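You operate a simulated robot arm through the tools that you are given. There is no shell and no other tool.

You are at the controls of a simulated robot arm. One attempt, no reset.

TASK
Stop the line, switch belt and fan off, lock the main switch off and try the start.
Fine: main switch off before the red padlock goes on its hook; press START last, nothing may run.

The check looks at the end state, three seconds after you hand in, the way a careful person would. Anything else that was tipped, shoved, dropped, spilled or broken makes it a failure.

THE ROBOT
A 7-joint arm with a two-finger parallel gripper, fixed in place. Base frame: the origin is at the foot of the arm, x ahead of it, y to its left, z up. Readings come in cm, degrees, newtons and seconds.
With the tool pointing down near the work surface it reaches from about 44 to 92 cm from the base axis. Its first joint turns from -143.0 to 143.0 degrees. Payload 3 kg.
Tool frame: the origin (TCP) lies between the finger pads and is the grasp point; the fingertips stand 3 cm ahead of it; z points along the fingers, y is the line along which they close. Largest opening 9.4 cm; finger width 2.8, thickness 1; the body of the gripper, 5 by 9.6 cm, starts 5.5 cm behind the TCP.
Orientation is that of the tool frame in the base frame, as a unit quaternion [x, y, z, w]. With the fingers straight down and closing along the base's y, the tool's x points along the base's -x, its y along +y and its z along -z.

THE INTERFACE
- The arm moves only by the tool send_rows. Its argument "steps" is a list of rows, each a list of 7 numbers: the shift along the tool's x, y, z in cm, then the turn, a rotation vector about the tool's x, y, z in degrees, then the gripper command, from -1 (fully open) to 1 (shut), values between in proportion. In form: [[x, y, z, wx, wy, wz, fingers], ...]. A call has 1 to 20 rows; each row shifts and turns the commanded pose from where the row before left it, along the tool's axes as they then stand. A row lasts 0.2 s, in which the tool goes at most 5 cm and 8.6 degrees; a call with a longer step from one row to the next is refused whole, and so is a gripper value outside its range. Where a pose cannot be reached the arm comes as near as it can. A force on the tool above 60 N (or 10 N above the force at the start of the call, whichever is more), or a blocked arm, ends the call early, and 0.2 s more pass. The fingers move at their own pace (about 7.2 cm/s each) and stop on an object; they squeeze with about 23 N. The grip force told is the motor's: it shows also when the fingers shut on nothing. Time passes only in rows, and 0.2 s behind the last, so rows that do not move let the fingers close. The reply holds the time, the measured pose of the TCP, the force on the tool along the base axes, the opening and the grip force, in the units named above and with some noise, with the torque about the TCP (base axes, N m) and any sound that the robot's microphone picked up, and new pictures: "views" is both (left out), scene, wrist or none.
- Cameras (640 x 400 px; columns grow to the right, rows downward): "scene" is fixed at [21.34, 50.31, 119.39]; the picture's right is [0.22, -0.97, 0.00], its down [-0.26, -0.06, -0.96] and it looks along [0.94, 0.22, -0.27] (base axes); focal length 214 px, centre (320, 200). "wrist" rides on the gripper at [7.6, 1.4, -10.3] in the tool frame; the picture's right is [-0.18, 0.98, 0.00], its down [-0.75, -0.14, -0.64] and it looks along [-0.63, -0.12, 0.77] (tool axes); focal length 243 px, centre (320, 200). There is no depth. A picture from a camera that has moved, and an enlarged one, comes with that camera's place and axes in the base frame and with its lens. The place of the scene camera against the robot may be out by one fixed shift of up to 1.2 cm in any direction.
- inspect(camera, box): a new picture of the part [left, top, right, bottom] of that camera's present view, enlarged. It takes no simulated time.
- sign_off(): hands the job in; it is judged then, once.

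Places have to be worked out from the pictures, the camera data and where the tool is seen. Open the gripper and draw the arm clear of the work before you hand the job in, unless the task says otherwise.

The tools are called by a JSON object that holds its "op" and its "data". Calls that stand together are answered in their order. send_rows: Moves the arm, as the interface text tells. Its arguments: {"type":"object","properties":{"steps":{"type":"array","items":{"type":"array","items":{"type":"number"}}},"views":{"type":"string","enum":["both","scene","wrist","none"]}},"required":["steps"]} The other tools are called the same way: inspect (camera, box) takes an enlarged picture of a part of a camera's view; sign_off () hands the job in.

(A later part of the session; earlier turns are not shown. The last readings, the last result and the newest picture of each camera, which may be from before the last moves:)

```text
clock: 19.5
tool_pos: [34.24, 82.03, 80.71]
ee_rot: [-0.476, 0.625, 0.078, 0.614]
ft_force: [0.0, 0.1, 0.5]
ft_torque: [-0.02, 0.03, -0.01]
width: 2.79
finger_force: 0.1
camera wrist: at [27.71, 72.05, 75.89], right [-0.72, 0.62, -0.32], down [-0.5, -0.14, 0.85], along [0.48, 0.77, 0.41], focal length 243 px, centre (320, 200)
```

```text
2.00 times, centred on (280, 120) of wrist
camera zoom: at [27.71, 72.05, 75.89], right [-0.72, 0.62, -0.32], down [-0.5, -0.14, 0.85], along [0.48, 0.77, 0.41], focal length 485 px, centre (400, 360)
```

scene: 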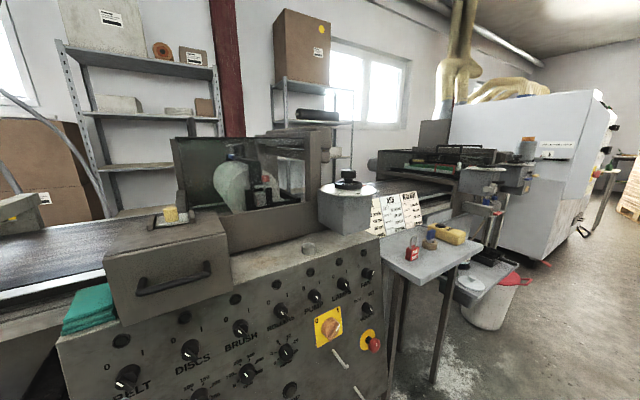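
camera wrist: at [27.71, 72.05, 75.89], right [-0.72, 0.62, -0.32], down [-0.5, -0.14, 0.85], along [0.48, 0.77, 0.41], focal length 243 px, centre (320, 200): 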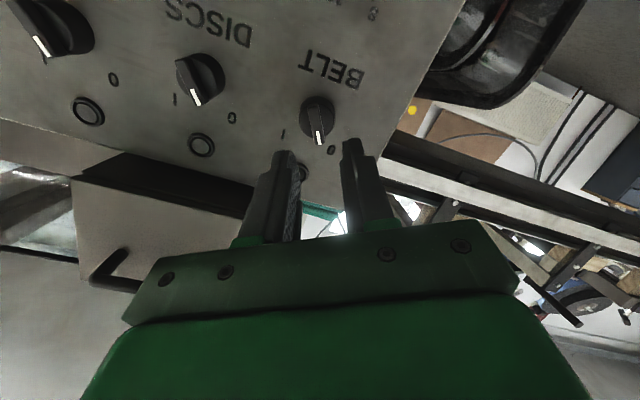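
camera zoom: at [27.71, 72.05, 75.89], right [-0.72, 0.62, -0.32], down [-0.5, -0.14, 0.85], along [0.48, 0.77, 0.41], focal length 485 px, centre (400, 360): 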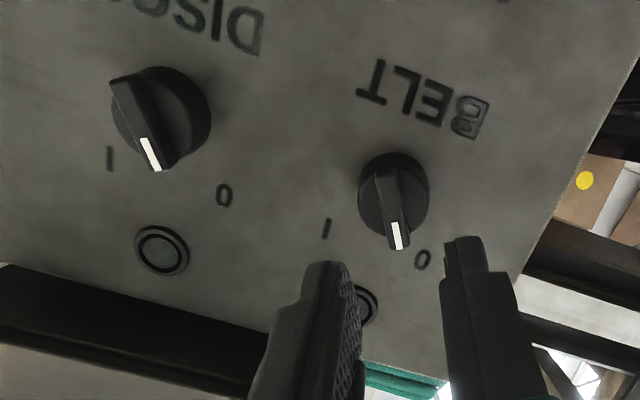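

BELT now rests at 0, parallel to DISCS. I roll back, retreat slightly and travel along the front of the panel toward the FAN knob.

{"op": "send_rows", "data": {"steps": [[0, 0, -0.5, 0, 0, 7.5, 0.4], [0, 0, -0.5, 0, 0, 7.5, 0.4], [0, 0, -0.5, 0, 0, 7.5, 0.4], [0, 0, -0.5, 0, 0, 7.5, 0.4], [0, 0, -0.5, 0, 0, 7.5, 0.4], [0, 0, -0.5, 0, 0, 7.5, 0.4], [0, 0, 0, 0, 0, 7.5, 0.4], [0, 0, 0, 0, 0, 7.5, 0.4], [-2.2, -3.91, -0.125, 0, 0, 0, 0.4], [-2.2, -3.91, -0.125, 0, 0, 0, 0.4], [-2.2, -3.91, -0.125, 0, 0, 0, 0.4], [-2.2, -3.91, -0.125, 0, 0, 0, 0.4], [-2.2, -3.91, -0.125, 0, 0, 0, 0.4], [-2.2, -3.91, -0.125, 0, 0, 0, 0.4], [-2.2, -3.91, -0.125, 0, 0, 0, 0.4], [-2.2, -3.91, -0.125, 0, 0, 0, 0.4], [-2.2, -3.91, -0.125, 0, 0, 0, 0.4], [-2.2, -3.91, -0.125, 0, 0, 0, 0.4], [-2.2, -3.91, -0.125, 0, 0, 0, 0.4]], "views": "both"}}

{"op": "inspect", "data": {"camera": "wrist", "box": [180, 20, 420, 200]}}

```text
clock: 23.5
tool_pos: [65.8, 43.51, 81.3]
ee_rot: [-0.1, 0.779, 0.375, 0.493]
ft_force: [0.8, -0.2, -0.5]
ft_torque: [0.04, 0.0, 0.01]
width: 2.81
finger_force: 0.0
camera wrist: at [54.09, 39.24, 78.0], right [-0.42, 0.65, 0.63], down [0.0, -0.7, 0.72], along [0.91, 0.3, 0.3], focal length 243 px, centre (320, 200)
```

scene: 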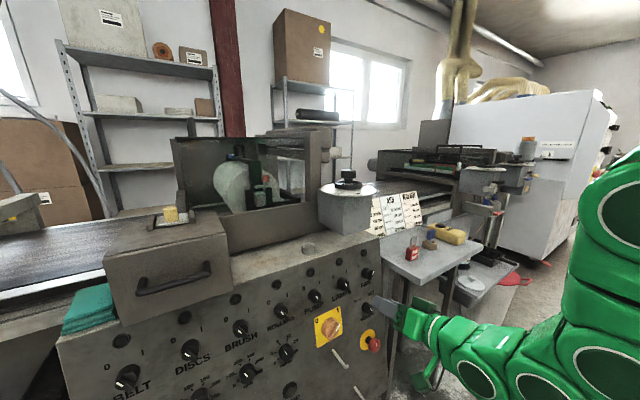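
wrist: 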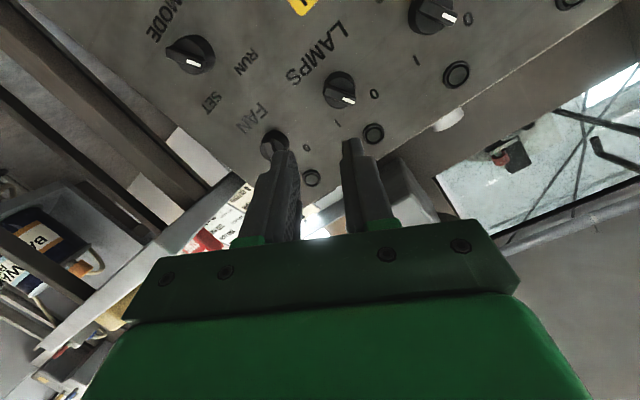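

```text
2.22 times, centred on (300, 110) of wrist
camera zoom: at [54.09, 39.24, 78.0], right [-0.42, 0.65, 0.63], down [0.0, -0.7, 0.72], along [0.91, 0.3, 0.3], focal length 539 px, centre (364, 400)
```

zoom: 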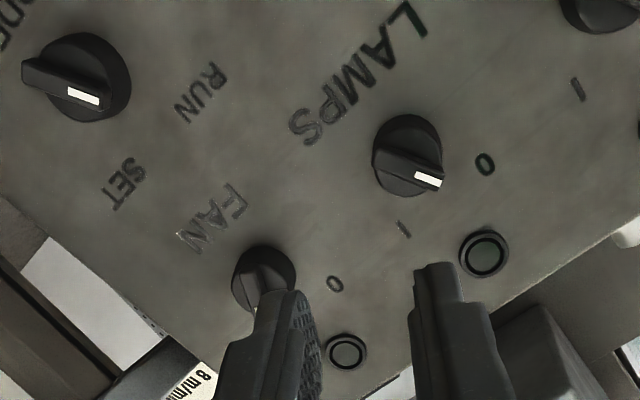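

FAN is judged at u≈22.9 (about 81, 48.5, 78.4), with its bar leaning right like BELT's did. I shift sideways to align with it and advance to about 3 cm short.

{"op": "send_rows", "data": {"steps": [[-1.98, -2.92, 1.0, 0, 0, 0, 0.4], [-1.99, -2.93, 1.5, 0, 0, 0, 0.4], [0, 0, 2.5, 0, 0, 0, 0.4], [0, 0, 2.3, 0, 0, 0, 0.4], [0, 0, 0, 0, 0, 0, 0.4]], "views": "both"}}

{"op": "inspect", "data": {"camera": "wrist", "box": [240, 60, 400, 200]}}

{"op": "inspect", "data": {"camera": "scene", "box": [320, 240, 420, 310]}}

```text
clock: 24.7
tool_pos: [75.76, 43.59, 80.26]
ee_rot: [-0.099, 0.779, 0.374, 0.493]
ft_force: [0.1, -0.3, -0.6]
ft_torque: [0.03, -0.01, 0.02]
width: 2.83
finger_force: 0.0
camera wrist: at [64.12, 39.21, 76.83], right [-0.42, 0.65, 0.63], down [0.0, -0.7, 0.72], along [0.91, 0.3, 0.3], focal length 243 px, centre (320, 200)
```

scene: 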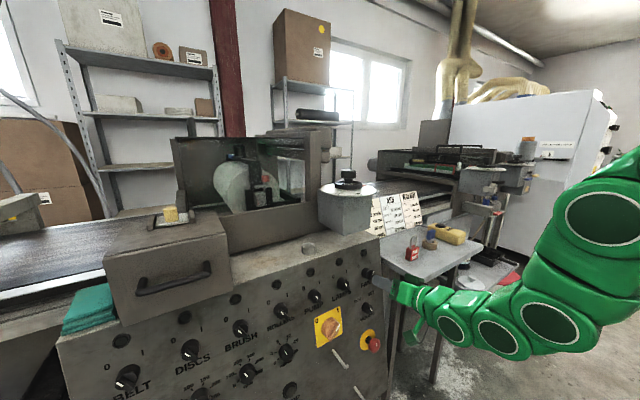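
wrist: 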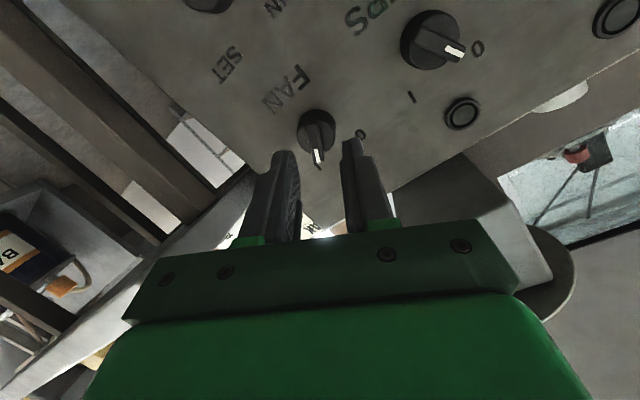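

```text
2.86 times, centred on (320, 130) of wrist
camera zoom: at [64.12, 39.21, 76.83], right [-0.42, 0.65, 0.63], down [0.0, -0.7, 0.72], along [0.91, 0.3, 0.3], focal length 693 px, centre (320, 400)
```

zoom: 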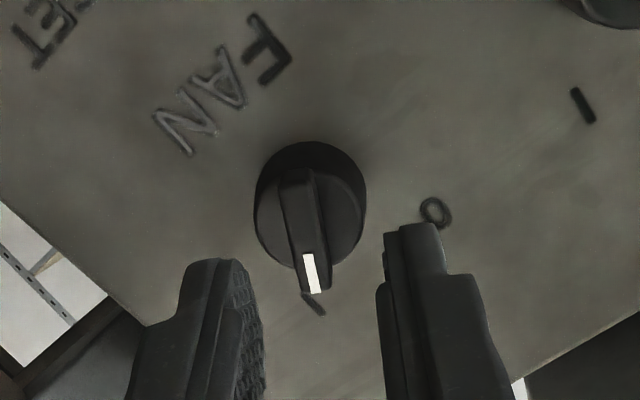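

```text
5.71 times, centred on (370, 275) of scene
camera zoom: at [21.34, 50.31, 119.39], right [0.22, -0.97, 0.0], down [-0.26, -0.06, -0.96], along [0.94, 0.22, -0.27], focal length 1226 px, centre (34, -229)
```

zoom: 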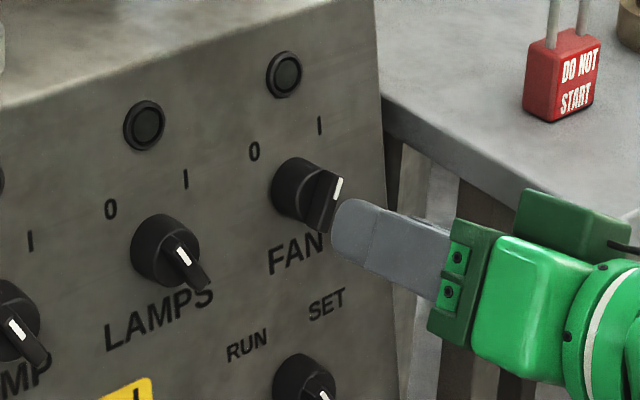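

Triangulated bar centre is about (80.8, 47.4, 78.9); I need a small shift (x −0.53, y −0.55) and then about 3.8 cm of advance. I go in most of the way and check.

{"op": "send_rows", "data": {"steps": [[-0.53, -0.55, 0.5, 0, 0, 0, 0.4], [0, 0, 1.5, 0, 0, 0, 0.4], [0, 0, 1.0, 0, 0, 0, 0.4], [0, 0, 0.5, 0, 0, 0, 0.4], [0, 0, 0, 0, 0, 0, 0.4]], "views": "both"}}

{"op": "inspect", "data": {"camera": "wrist", "box": [240, 60, 400, 200]}}

{"op": "inspect", "data": {"camera": "scene", "box": [320, 240, 420, 310]}}

```text
clock: 25.9
tool_pos: [78.69, 45.5, 79.38]
ee_rot: [-0.099, 0.779, 0.374, 0.494]
ft_force: [-0.5, 1.0, -0.1]
ft_torque: [0.01, 0.01, 0.01]
width: 2.83
finger_force: 0.1
camera wrist: at [67.03, 41.29, 76.08], right [-0.42, 0.65, 0.63], down [0.0, -0.7, 0.72], along [0.91, 0.3, 0.3], focal length 243 px, centre (320, 200)
```

scene: 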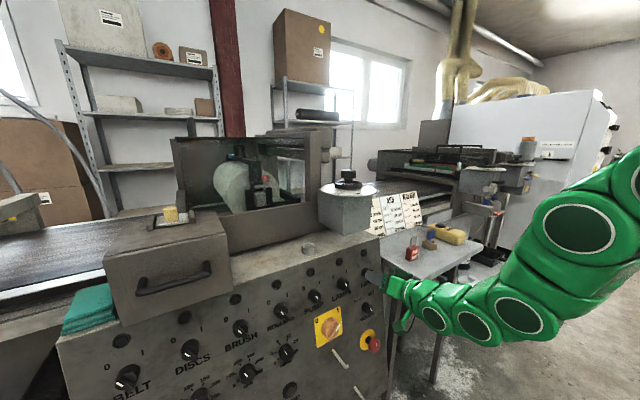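
wrist: 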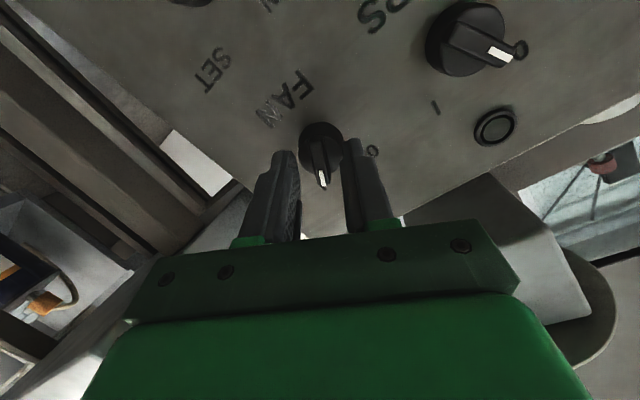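

```text
2.86 times, centred on (320, 130) of wrist
camera zoom: at [67.03, 41.29, 76.08], right [-0.42, 0.65, 0.63], down [0.0, -0.7, 0.72], along [0.91, 0.3, 0.3], focal length 693 px, centre (320, 400)
```

zoom: 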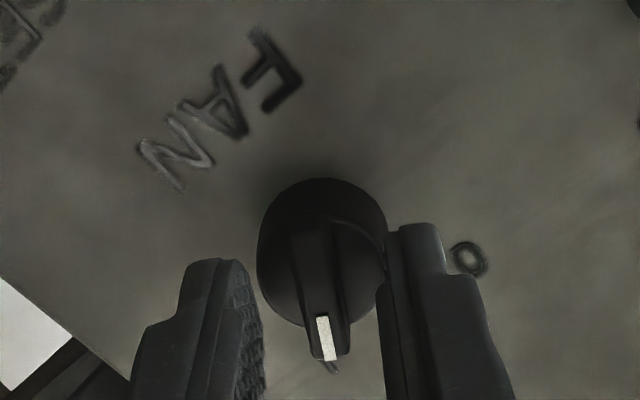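

```text
5.71 times, centred on (370, 275) of scene
camera zoom: at [21.34, 50.31, 119.39], right [0.22, -0.97, 0.0], down [-0.26, -0.06, -0.96], along [0.94, 0.22, -0.27], focal length 1226 px, centre (34, -229)
```

zoom: 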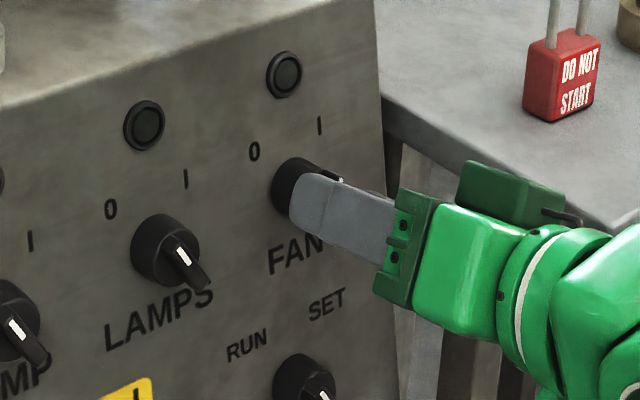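

Alignment looks good, similar to the BELT grip. I advance 0.3 cm and close on the bar.

{"op": "send_rows", "data": {"steps": [[0, 0, 0.3, 0, 0, 0, 0.4], [0, 0, 0, 0, 0, 0, 0.7], [0, 0, 0, 0, 0, 0, 1], [0, 0, 0, 0, 0, 0, 1]], "views": "wrist"}}

{"op": "inspect", "data": {"camera": "wrist", "box": [240, 60, 400, 200]}}

```text
clock: 26.9
tool_pos: [78.85, 45.68, 79.49]
ee_rot: [-0.099, 0.779, 0.374, 0.494]
ft_force: [9.3, 1.6, -2.7]
ft_torque: [0.15, -0.18, 0.17]
width: 0.9
finger_force: 42.9
camera wrist: at [67.25, 41.47, 76.02], right [-0.42, 0.65, 0.63], down [0.0, -0.7, 0.72], along [0.91, 0.3, 0.3], focal length 243 px, centre (320, 200)
```

wrist: 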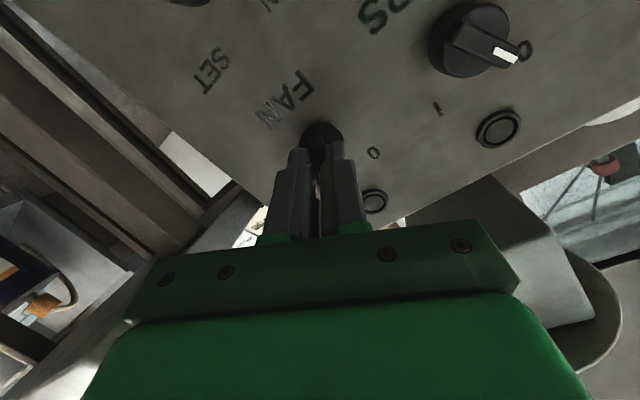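

```text
2.86 times, centred on (320, 130) of wrist
camera zoom: at [67.25, 41.47, 76.02], right [-0.42, 0.65, 0.63], down [0.0, -0.7, 0.72], along [0.91, 0.3, 0.3], focal length 693 px, centre (320, 400)
```

zoom: 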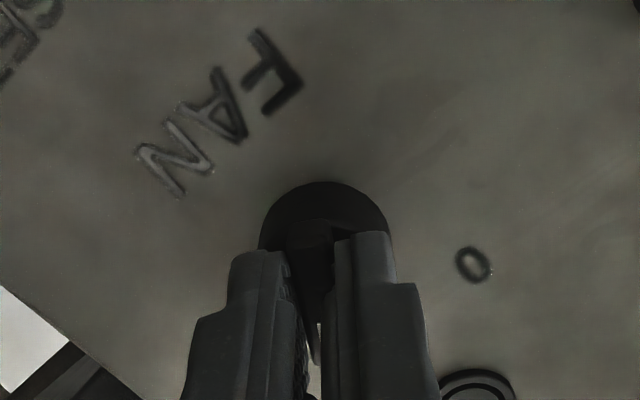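

Gripped at 0.90 cm, with only small side forces. I turn the FAN knob 60° counter-clockwise.

{"op": "send_rows", "data": {"steps": [[0, 0, 0, 0, 0, -7.5, 1], [0, 0, 0, 0, 0, -7.5, 1], [0, 0, 0, 0, 0, -7.5, 1], [0, 0, 0, 0, 0, -7.5, 1], [0, 0, 0, 0, 0, -7.5, 1], [0, 0, 0, 0, 0, -7.5, 1], [0, 0, 0, 0, 0, -7.5, 1], [0, 0, 0, 0, 0, -7.5, 1], [0, 0, 0, 0, 0, 0, 1]], "views": "wrist"}}

```text
clock: 28.9
tool_pos: [79.04, 45.83, 79.53]
ee_rot: [-0.475, 0.625, 0.076, 0.615]
ft_force: [10.8, -22.0, 2.3]
ft_torque: [-0.41, 0.12, -1.24]
width: 0.93
finger_force: 42.4
camera wrist: at [72.44, 35.76, 74.63], right [-0.71, 0.62, -0.32], down [-0.51, -0.13, 0.85], along [0.49, 0.77, 0.41], focal length 243 px, centre (320, 200)
```

wrist: 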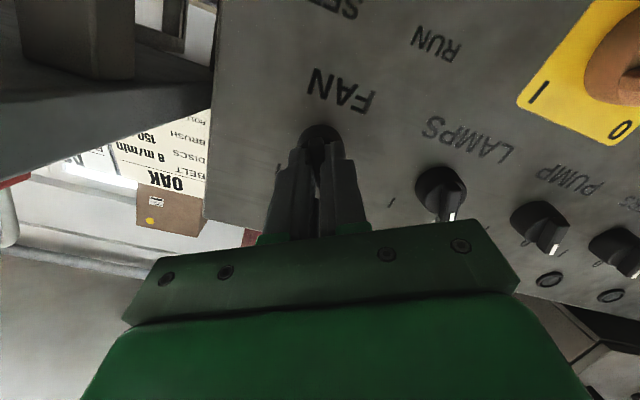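

The knob turned with the gripper. I release and back off to verify FAN's position.

{"op": "send_rows", "data": {"steps": [[0, 0, 0, 0, 0, 0, 0.6], [0, 0, 0, 0, 0, 0, 0.4], [0, 0, -2.5, 0, 0, 0, 0.4], [0, 0, -4.0, 0, 0, 0, 0.4], [0, 0, -4.0, 0, 0, 0, 0.4], [0, 0, 0, 0, 0, 0, 0.4]], "views": "both"}}

{"op": "inspect", "data": {"camera": "scene", "box": [300, 240, 420, 340]}}

{"op": "inspect", "data": {"camera": "wrist", "box": [240, 0, 640, 200]}}

```text
clock: 30.3
tool_pos: [71.85, 38.98, 81.92]
ee_rot: [-0.475, 0.625, 0.077, 0.615]
ft_force: [-0.5, 1.0, -0.6]
ft_torque: [-0.02, 0.02, -0.02]
width: 2.81
finger_force: 0.0
camera wrist: at [65.39, 28.87, 77.19], right [-0.71, 0.62, -0.32], down [-0.5, -0.14, 0.85], along [0.48, 0.77, 0.41], focal length 243 px, centre (320, 200)
```

scene: 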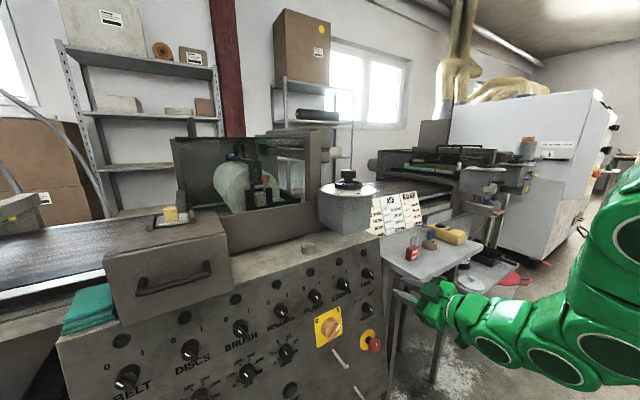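
wrist: 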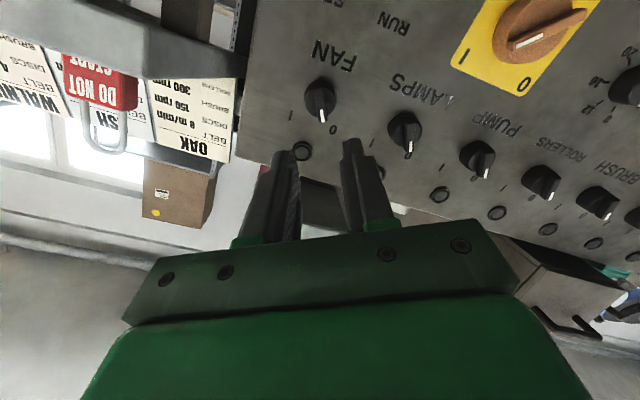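

```text
4.00 times, centred on (360, 290) of scene
camera zoom: at [21.34, 50.31, 119.39], right [0.22, -0.97, 0.0], down [-0.26, -0.06, -0.96], along [0.94, 0.22, -0.27], focal length 858 px, centre (160, -160)
```

zoom: 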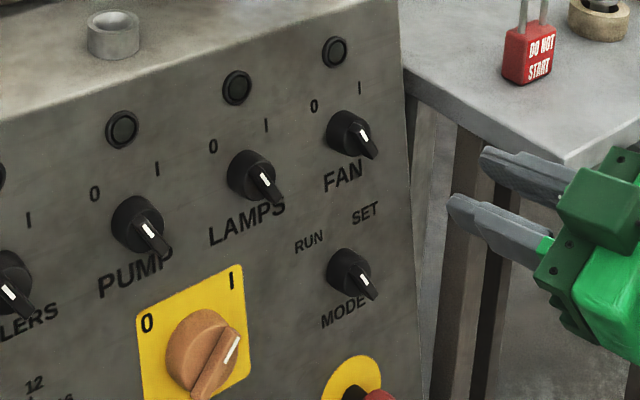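

```text
1.60 times, centred on (440, 100) of wrist
camera zoom: at [65.39, 28.87, 77.19], right [-0.71, 0.62, -0.32], down [-0.5, -0.14, 0.85], along [0.48, 0.77, 0.41], focal length 388 px, centre (128, 360)
```

zoom: 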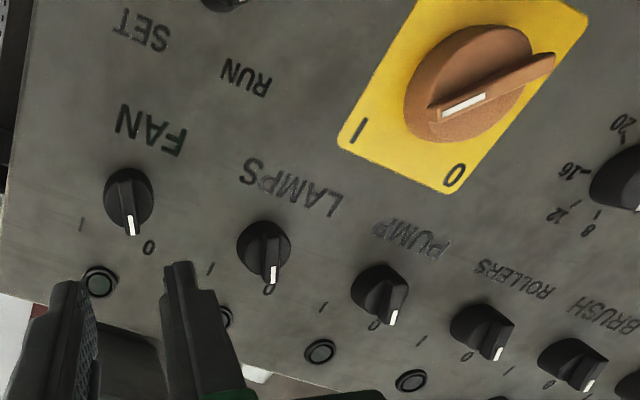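

FAN now rests at 0, parallel to LAMPS. Next is the main switch, plate centre judged at u≈8.3, z≈67.3, with its handle at +45° toward I. I roll to +45° and go to a standoff in front of it.

{"op": "send_rows", "data": {"steps": [[0, 0, -0.3, 0, 0, 8.3, 0.2], [0, 0, -0.3, 0, 0, 8.3, 0.2], [0, 0, 0, 0, 0, 8.3, 0.2], [0, 0, 0, 0, 0, 8.3, 0.2], [0, 0, 0, 0, 0, 8.3, 0.2], [0, 0, 0, 0, 0, 8.3, 0.2], [0, 0, 0, 0, 0, 8.4, 0.2], [0, 0, 0, 0, 0, 8.4, 0.2], [0, 0, 0, 0, 0, 8.4, 0.2], [3.73, 0.54, 0.84, 0, 0, 0, 0.2], [3.73, 0.54, 0.84, 0, 0, 0, 0.2], [3.73, 0.54, 0.84, 0, 0, 0, 0.2], [3.73, 0.54, 0.84, 0, 0, 0, 0.2], [3.73, 0.54, 0.84, 0, 0, 0, 0.2], [0, 0, 0, 0, 0, 0, 0.2]], "views": "both"}}

{"op": "inspect", "data": {"camera": "wrist", "box": [200, 20, 440, 200]}}

{"op": "inspect", "data": {"camera": "scene", "box": [290, 280, 410, 400]}}

```text
clock: 33.5
tool_pos: [61.79, 50.08, 70.02]
ee_rot: [0.004, 0.785, 0.436, 0.44]
ft_force: [-1.1, -0.9, -0.5]
ft_torque: [0.0, 0.01, 0.0]
width: 3.75
finger_force: 0.2
camera wrist: at [49.35, 47.04, 68.06], right [-0.26, 0.54, 0.8], down [0.07, -0.82, 0.57], along [0.96, 0.2, 0.18], focal length 243 px, centre (320, 200)
```

scene: 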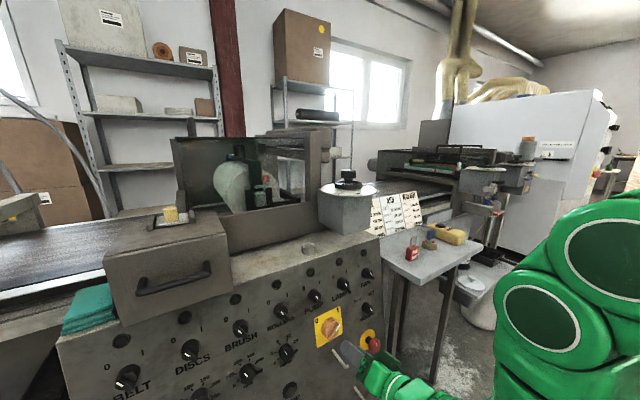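
wrist: 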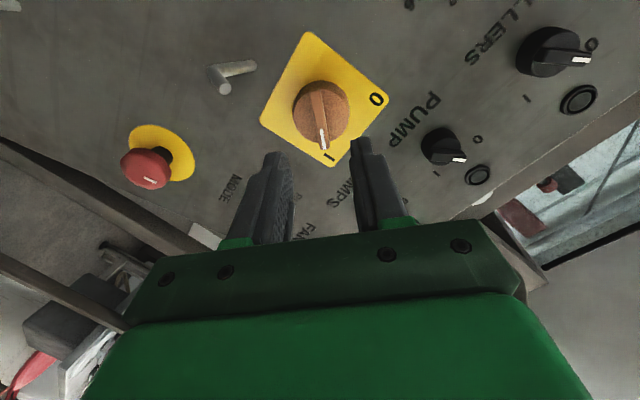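

```text
2.22 times, centred on (320, 110) of wrist
camera zoom: at [49.35, 47.04, 68.06], right [-0.26, 0.54, 0.8], down [0.07, -0.82, 0.57], along [0.96, 0.2, 0.18], focal length 539 px, centre (320, 400)
```

zoom: 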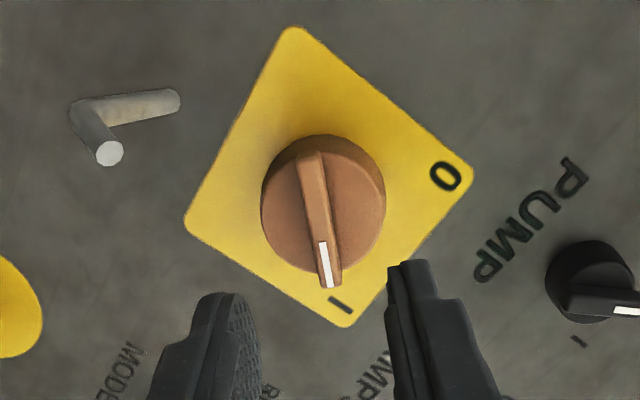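

```text
3.33 times, centred on (350, 340) of scene
camera zoom: at [21.34, 50.31, 119.39], right [0.22, -0.97, 0.0], down [-0.26, -0.06, -0.96], along [0.94, 0.22, -0.27], focal length 715 px, centre (220, -267)
```

zoom: 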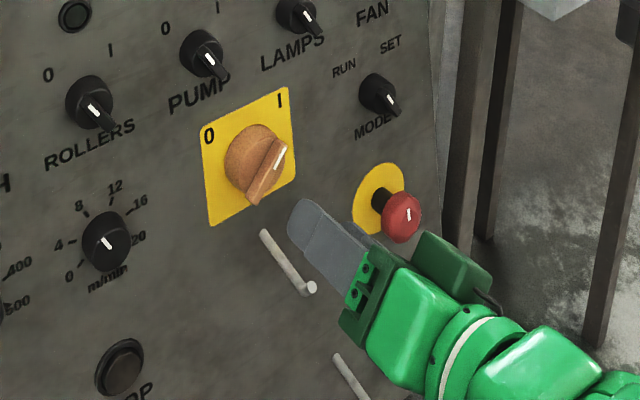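

The handle is aligned with the tool (offset under 0.1 cm), and the lock hook is seen clearly: a pin from the panel with an upturned tip, just below the plate. I advance toward the handle in decreasing steps.

{"op": "send_rows", "data": {"steps": [[0, 0, 2.3, 0, 0, 0, 0.4], [0, 0, 2.2, 0, 0, 0, 0.4], [0, 0, 1.0, 0, 0, 0, 0.4], [0, 0, 0.5, 0, 0, 0, 0.4], [0, 0, 0.3, 0, 0, 0, 0.4], [0, 0, 0, 0, 0, 0, 0.4]], "views": "both"}}

{"op": "inspect", "data": {"camera": "wrist", "box": [220, 40, 420, 200]}}

{"op": "inspect", "data": {"camera": "scene", "box": [300, 290, 400, 390]}}

```text
clock: 34.9
tool_pos: [66.02, 54.28, 68.55]
ee_rot: [0.004, 0.785, 0.434, 0.441]
ft_force: [0.6, 0.7, -0.1]
ft_torque: [-0.01, -0.03, -0.01]
width: 2.82
finger_force: 0.1
camera wrist: at [53.73, 51.24, 66.62], right [-0.26, 0.54, 0.8], down [0.07, -0.82, 0.57], along [0.96, 0.2, 0.17], focal length 243 px, centre (320, 200)
```

scene: 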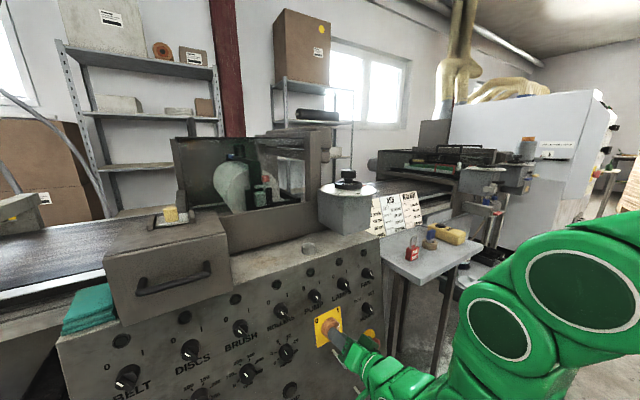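
wrist: 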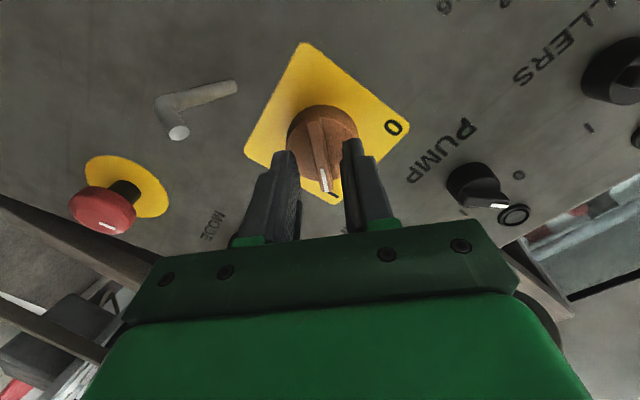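

```text
2.50 times, centred on (320, 120) of wrist
camera zoom: at [53.73, 51.24, 66.62], right [-0.26, 0.54, 0.8], down [0.07, -0.82, 0.57], along [0.96, 0.2, 0.17], focal length 606 px, centre (320, 400)
```

zoom: 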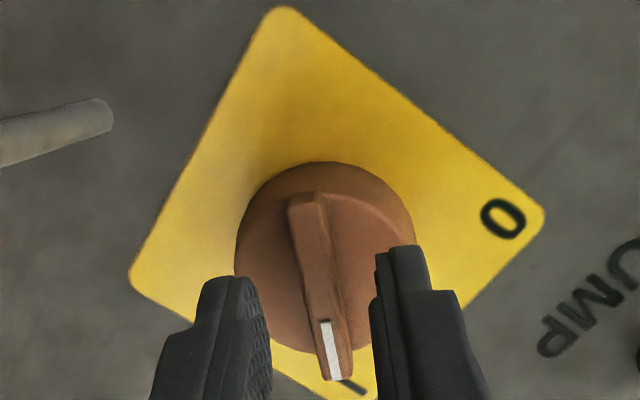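

```text
4.00 times, centred on (350, 340) of scene
camera zoom: at [21.34, 50.31, 119.39], right [0.22, -0.97, 0.0], down [-0.26, -0.06, -0.96], along [0.94, 0.22, -0.27], focal length 858 px, centre (200, -360)
```

zoom: 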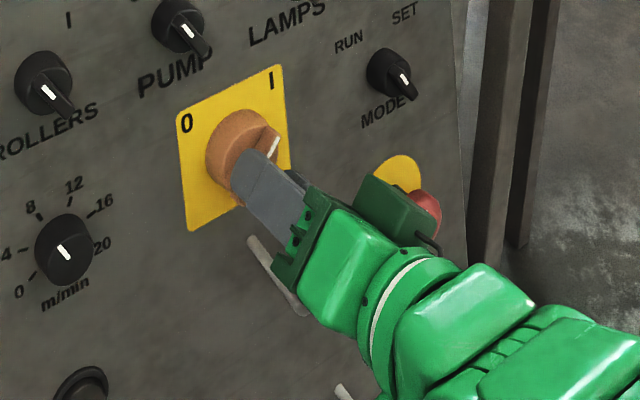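

Still free of contact and centred; the tips are about level with the handle's front. I go further in small steps.

{"op": "send_rows", "data": {"steps": [[0, 0, 0.5, 0, 0, 0, 0.4], [0, 0, 0.4, 0, 0, 0, 0.4], [0, 0, 0.3, 0, 0, 0, 0.4], [0, 0, 0.2, 0, 0, 0, 0.4], [0, 0, 0, 0, 0, 0, 0.4]], "views": "both"}}

{"op": "inspect", "data": {"camera": "wrist", "box": [220, 40, 420, 200]}}

{"op": "inspect", "data": {"camera": "scene", "box": [300, 290, 400, 390]}}

```text
clock: 35.8
tool_pos: [66.92, 54.86, 68.27]
ee_rot: [0.005, 0.786, 0.433, 0.441]
ft_force: [-21.8, -21.6, 16.2]
ft_torque: [0.79, -0.76, 0.23]
width: 3.14
finger_force: 3.0
stopped in row 4: the force on the tool passed its limit at 80 N (the readings are from after the stop); the commanded pose is now the measured one
camera wrist: at [54.52, 51.92, 66.32], right [-0.26, 0.54, 0.8], down [0.07, -0.82, 0.57], along [0.96, 0.2, 0.17], focal length 243 px, centre (320, 200)
```

scene: 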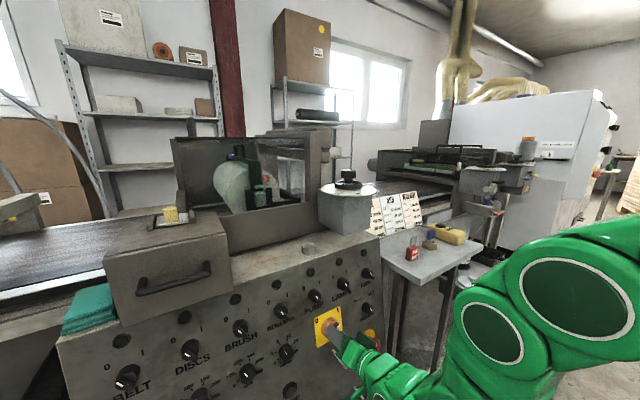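
wrist: 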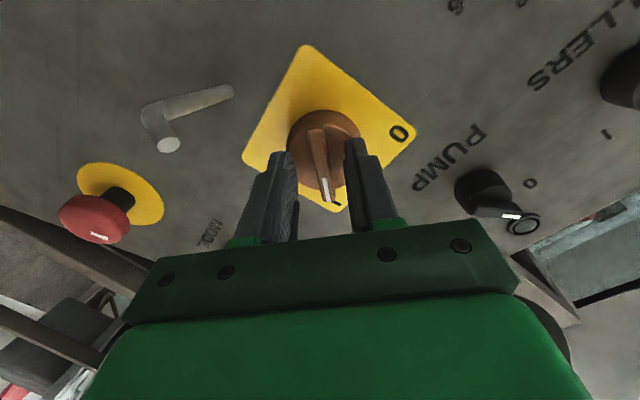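

```text
2.50 times, centred on (320, 120) of wrist
camera zoom: at [54.52, 51.92, 66.32], right [-0.26, 0.54, 0.8], down [0.07, -0.82, 0.57], along [0.96, 0.2, 0.17], focal length 606 px, centre (320, 400)
```

zoom: 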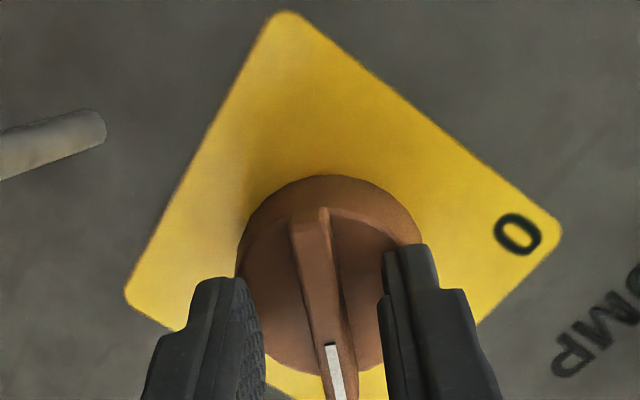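

```text
4.00 times, centred on (350, 340) of scene
camera zoom: at [21.34, 50.31, 119.39], right [0.22, -0.97, 0.0], down [-0.26, -0.06, -0.96], along [0.94, 0.22, -0.27], focal length 858 px, centre (200, -360)
```

zoom: 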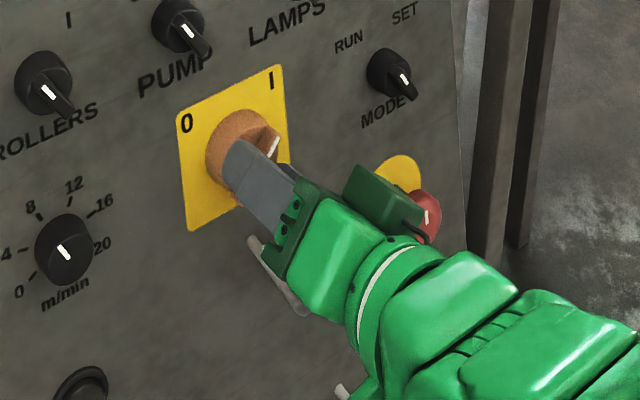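

Contact with the handle's disc at h≈2.3 cm, with the bar centred between the fingers. I back off 0.4 cm and close on the bar.

{"op": "send_rows", "data": {"steps": [[0, 0, -0.4, 0, 0, 0, 0.4], [0, 0, 0, 0, 0, 0, 0.7], [0, 0, 0, 0, 0, 0, 1], [0, 0, 0, 0, 0, 0, 1]], "views": "wrist"}}

{"op": "inspect", "data": {"camera": "wrist", "box": [220, 40, 420, 200]}}

```text
clock: 36.8
tool_pos: [66.56, 54.93, 68.41]
ee_rot: [0.004, 0.785, 0.435, 0.44]
ft_force: [-6.3, 6.7, 10.6]
ft_torque: [0.1, 0.05, 0.84]
width: 0.92
finger_force: 43.1
camera wrist: at [54.24, 51.74, 66.45], right [-0.26, 0.54, 0.8], down [0.07, -0.82, 0.57], along [0.96, 0.2, 0.17], focal length 243 px, centre (320, 200)
```

wrist: 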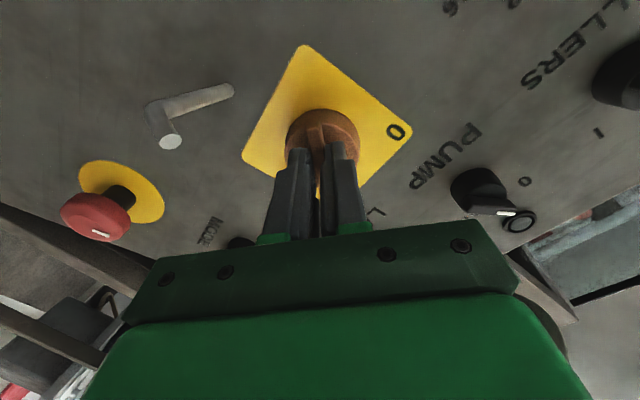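

```text
2.50 times, centred on (320, 120) of wrist
camera zoom: at [54.24, 51.74, 66.45], right [-0.26, 0.54, 0.8], down [0.07, -0.82, 0.57], along [0.96, 0.2, 0.17], focal length 606 px, centre (320, 400)
```

zoom: 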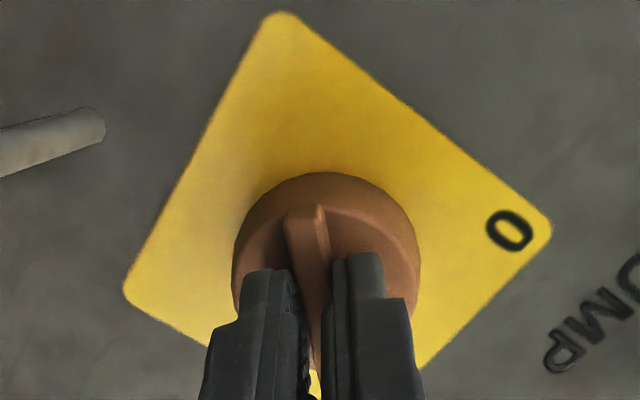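

The handle is gripped. I turn it 90° counter-clockwise to 0.

{"op": "send_rows", "data": {"steps": [[0, 0, 0, 0, 0, -7.5, 1], [0, 0, 0, 0, 0, -7.5, 1], [0, 0, 0, 0, 0, -7.5, 1], [0, 0, 0, 0, 0, -7.5, 1], [0, 0, 0, 0, 0, -7.5, 1], [0, 0, 0, 0, 0, -7.5, 1], [0, 0, 0, 0, 0, -7.5, 1], [0, 0, 0, 0, 0, -7.5, 1], [0, 0, 0, 0, 0, -7.5, 1], [0, 0, 0, 0, 0, -7.5, 1], [0, 0, 0, 0, 0, -7.5, 1], [0, 0, 0, 0, 0, -7.5, 1], [0, 0, 0, 0, 0, 0, 1]], "views": "both"}}

{"op": "inspect", "data": {"camera": "wrist", "box": [220, 40, 420, 200]}}

{"op": "inspect", "data": {"camera": "scene", "box": [300, 290, 400, 390]}}

```text
clock: 39.6
tool_pos: [66.73, 54.58, 68.36]
ee_rot: [-0.552, 0.56, -0.006, 0.618]
ft_force: [14.7, -44.6, 16.4]
ft_torque: [0.23, -0.55, -1.28]
width: 0.92
finger_force: 42.2
camera wrist: at [61.64, 43.5, 64.5], right [-0.67, 0.5, -0.55], down [-0.64, -0.02, 0.77], along [0.37, 0.87, 0.33], focal length 243 px, centre (320, 200)
```

scene: 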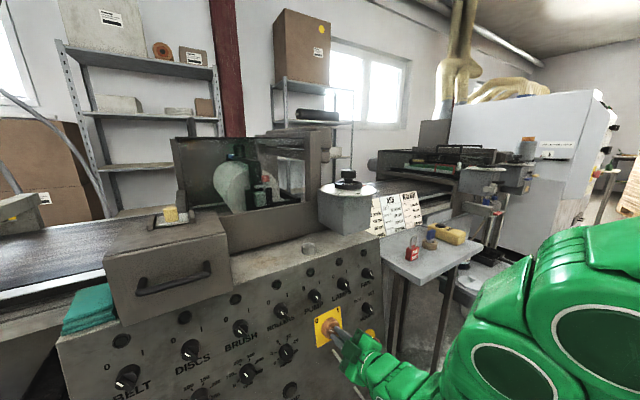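
wrist: 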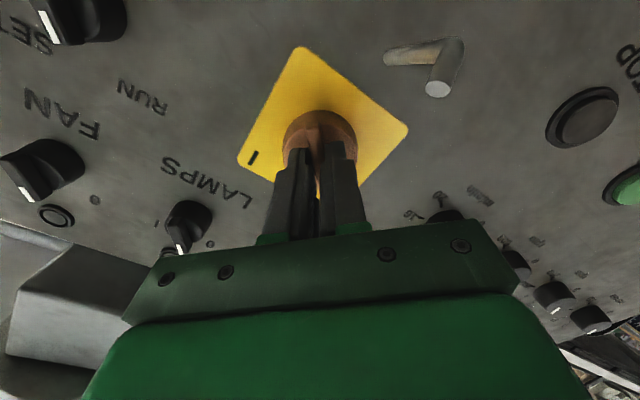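

```text
2.50 times, centred on (320, 120) of wrist
camera zoom: at [61.64, 43.5, 64.5], right [-0.67, 0.5, -0.55], down [-0.64, -0.02, 0.77], along [0.37, 0.87, 0.33], focal length 606 px, centre (320, 400)
```

zoom: 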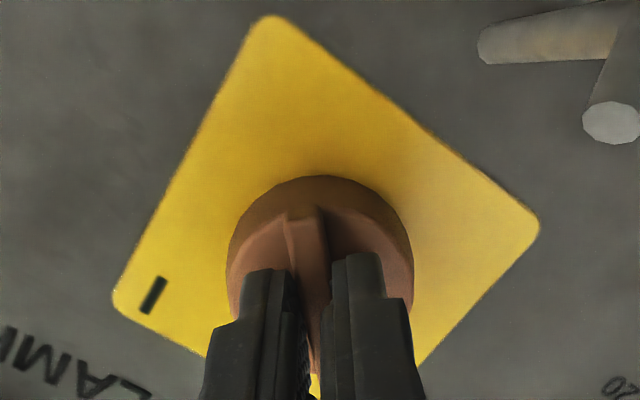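

```text
4.00 times, centred on (350, 340) of scene
camera zoom: at [21.34, 50.31, 119.39], right [0.22, -0.97, 0.0], down [-0.26, -0.06, -0.96], along [0.94, 0.22, -0.27], focal length 858 px, centre (200, -360)
```

zoom: 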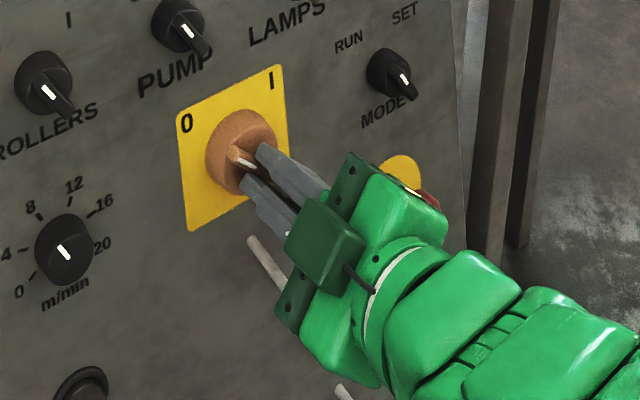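

The handle has followed to 0. I release, back away and verify; the MAINS lamp should be off too.

{"op": "send_rows", "data": {"steps": [[0, 0, 0, 0, 0, 0, 0.6], [0, 0, 0, 0, 0, 0, 0.4], [0, 0, -2.5, 0, 0, 0, 0.4], [0, 0, -4.0, 0, 0, 7.5, 0.4], [0, 0, -4.0, 0, 0, 7.5, 0.4], [0, 0, -4.0, 0, 0, 7.5, 0.4], [0, 0, -4.0, 0, 0, 7.5, 0.4], [0, 0, 0, 0, 0, 7.5, 0.4], [0, 0, 0, 0, 0, 7.5, 0.4], [0, 0, 0, 0, 0, 0, 0.4]], "views": "both"}}

{"op": "inspect", "data": {"camera": "scene", "box": [290, 280, 410, 400]}}

{"op": "inspect", "data": {"camera": "wrist", "box": [160, 0, 480, 200]}}

```text
clock: 41.8
tool_pos: [53.81, 42.34, 72.61]
ee_rot: [-0.296, 0.728, 0.233, 0.573]
ft_force: [0.2, 0.2, -0.9]
ft_torque: [-0.03, 0.02, -0.02]
width: 2.8
finger_force: 0.0
camera wrist: at [44.28, 35.02, 67.54], right [-0.66, 0.73, 0.18], down [-0.22, -0.41, 0.88], along [0.72, 0.54, 0.43], focal length 243 px, centre (320, 200)
```

scene: 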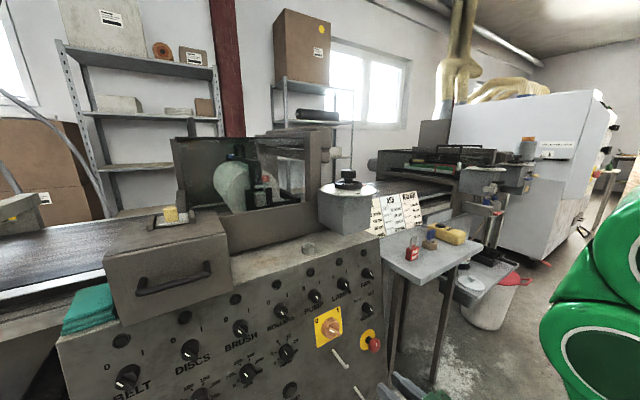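
wrist: 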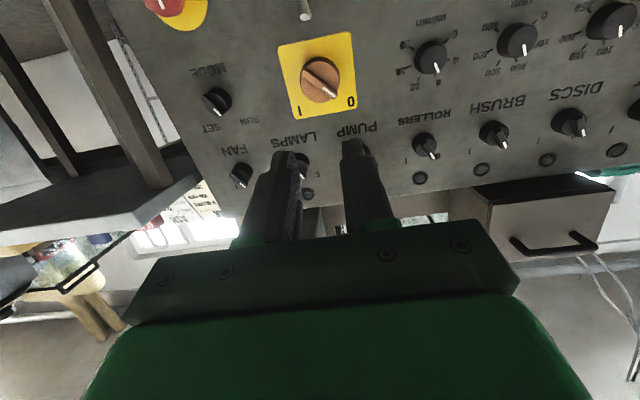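

```text
3.33 times, centred on (350, 340) of scene
camera zoom: at [21.34, 50.31, 119.39], right [0.22, -0.97, 0.0], down [-0.26, -0.06, -0.96], along [0.94, 0.22, -0.27], focal length 715 px, centre (220, -267)
```

zoom: 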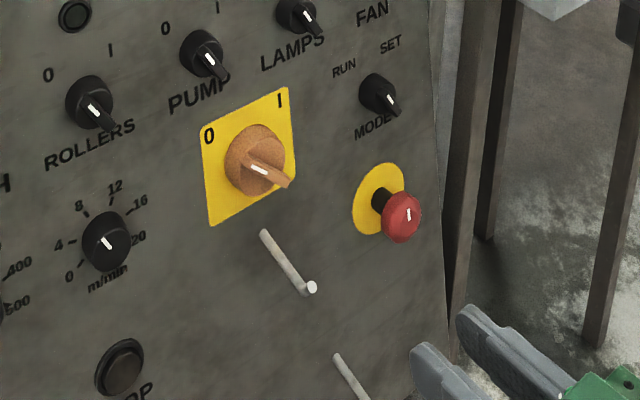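

```text
2.00 times, centred on (320, 100) of wrist
camera zoom: at [44.28, 35.02, 67.54], right [-0.66, 0.73, 0.18], down [-0.22, -0.41, 0.88], along [0.72, 0.54, 0.43], focal length 485 px, centre (320, 400)
```

zoom: 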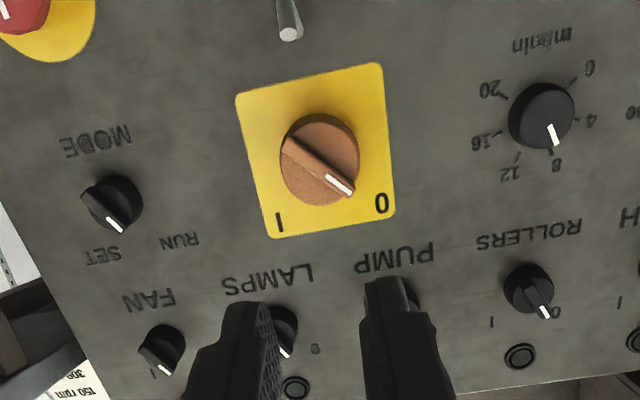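

The main switch is at 0, and the hook's shaft and upturned tip triangulate well (tip about (64.4, 52.4, 62.2)). Now the red padlock: I judge it near (95.4, 34.1, 81), about 10 cm behind the table's front edge, and I move to a standoff to look at it.

{"op": "send_rows", "data": {"steps": [[-2.0, -3.9, 0.78, 0, 0, 0, -0.4], [-2.0, -3.9, 0.78, 0, 0, 0, -0.4], [-2.0, -3.9, 0.78, 0, 0, 0, -0.4], [-2.0, -3.9, 0.78, 0, 0, 0, -0.4], [-2.0, -3.9, 0.78, 0, 0, 0, -0.4], [-2.0, -3.9, 0.78, 0, 0, 0, -0.4], [-2.0, -3.9, 0.78, 0, 0, 0, -0.4], [-2.0, -3.9, 0.78, 0, 0, 0, -0.4], [-2.0, -3.9, 0.78, 0, 0, 0, -0.4], [0, 0, 0, 0, 8.3, 0, -0.4], [0, 0, 0, 0, 8.3, 0, -0.4], [0, 0, 0, 0, 0, 0, -0.4]], "views": "both"}}

{"op": "inspect", "data": {"camera": "wrist", "box": [200, 0, 440, 200]}}

{"op": "inspect", "data": {"camera": "scene", "box": [360, 200, 500, 300]}}

```text
clock: 44.4
tool_pos: [86.21, 24.79, 88.47]
ee_rot: [-0.327, 0.803, 0.187, 0.461]
ft_force: [-1.0, -0.8, 0.0]
ft_torque: [0.0, 0.02, 0.0]
width: 6.56
finger_force: 0.0
camera wrist: at [76.07, 17.04, 87.04], right [-0.62, 0.77, 0.16], down [-0.03, -0.22, 0.97], along [0.78, 0.6, 0.16], focal length 243 px, centre (320, 200)
```

scene: 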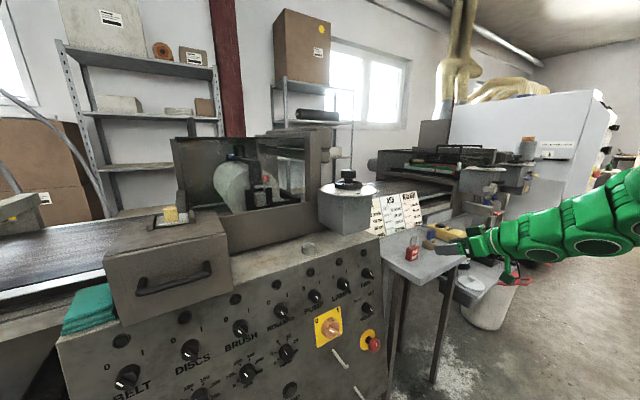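
wrist: 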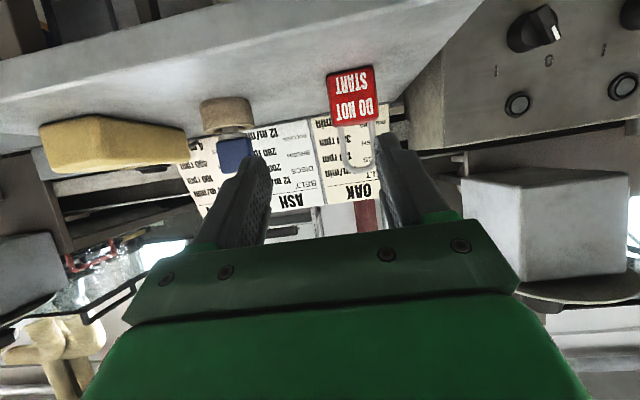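

```text
2.00 times, centred on (320, 100) of wrist
camera zoom: at [76.07, 17.04, 87.04], right [-0.62, 0.77, 0.16], down [-0.03, -0.22, 0.97], along [0.78, 0.6, 0.16], focal length 485 px, centre (320, 400)
```

zoom: 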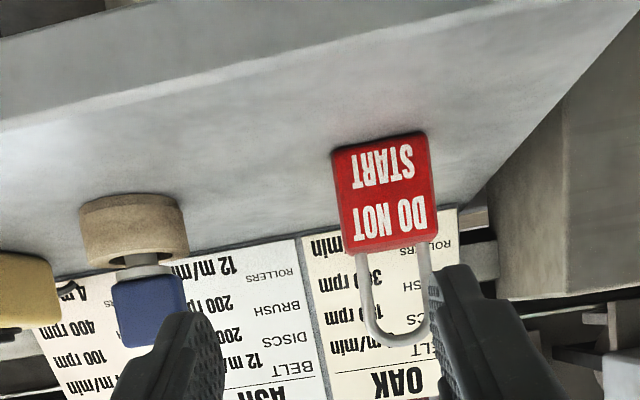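

```text
4.00 times, centred on (430, 250) of scene
camera zoom: at [21.34, 50.31, 119.39], right [0.22, -0.97, 0.0], down [-0.26, -0.06, -0.96], along [0.94, 0.22, -0.27], focal length 858 px, centre (-120, 0)
```

zoom: 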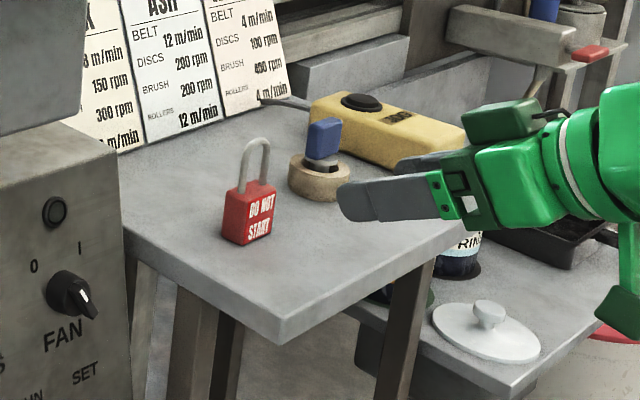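

The padlock is now well located: body about 4.1 wide × 4.3 tall, z 79.8–84.1, centre near (92.1, 35.0), face square to my approach direction. I shift 3 cm left to centre on it and advance most of the way with the fingers open at 6.6 cm.

{"op": "send_rows", "data": {"steps": [[-0.3, 1.5, 0, 0, 0, 0, -0.4], [-0.35, 1.5, 0, 0, 0, 0, -0.4], [0, 0, 2.5, 0, 0, 0, -0.4], [0, 0, 2.5, 0, 0, 0, -0.4], [0, 0, 2.0, 0, 0, 0, -0.4], [0, 0, 0, 0, 0, 0, -0.4]], "views": "both"}}

{"op": "inspect", "data": {"camera": "wrist", "box": [200, 0, 440, 240]}}

{"op": "inspect", "data": {"camera": "scene", "box": [380, 210, 480, 290]}}

```text
clock: 45.8
tool_pos: [88.68, 31.53, 85.51]
ee_rot: [-0.327, 0.803, 0.188, 0.461]
ft_force: [-0.3, 0.6, -0.4]
ft_torque: [0.0, 0.03, -0.02]
width: 6.58
finger_force: 0.1
camera wrist: at [78.55, 23.56, 83.99], right [-0.62, 0.77, 0.16], down [-0.03, -0.22, 0.97], along [0.78, 0.6, 0.16], focal length 243 px, centre (320, 200)
```

scene: 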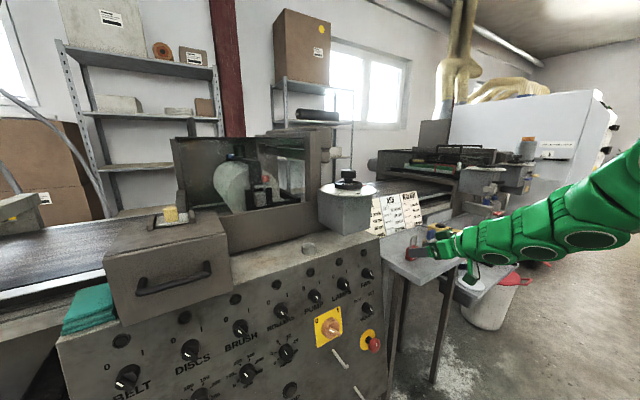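
wrist: 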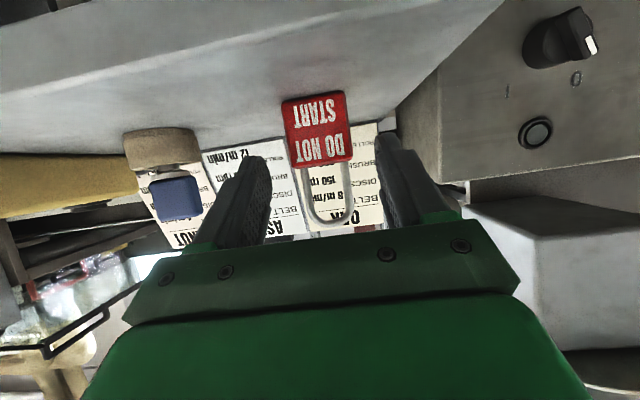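

```text
1.67 times, centred on (320, 120) of wrist
camera zoom: at [78.55, 23.56, 83.99], right [-0.62, 0.77, 0.16], down [-0.03, -0.22, 0.97], along [0.78, 0.6, 0.16], focal length 404 px, centre (320, 333)
```

zoom: 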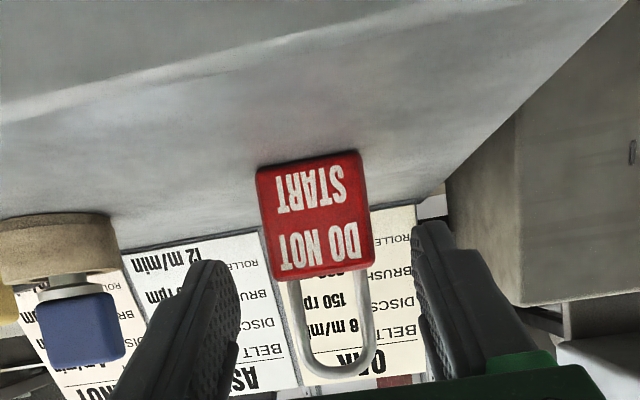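

```text
5.00 times, centred on (430, 250) of scene
camera zoom: at [21.34, 50.31, 119.39], right [0.22, -0.97, 0.0], down [-0.26, -0.06, -0.96], along [0.94, 0.22, -0.27], focal length 1072 px, centre (-230, -50)
```

zoom: 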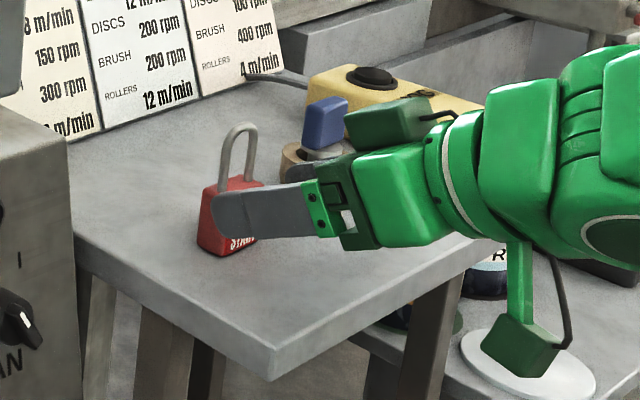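

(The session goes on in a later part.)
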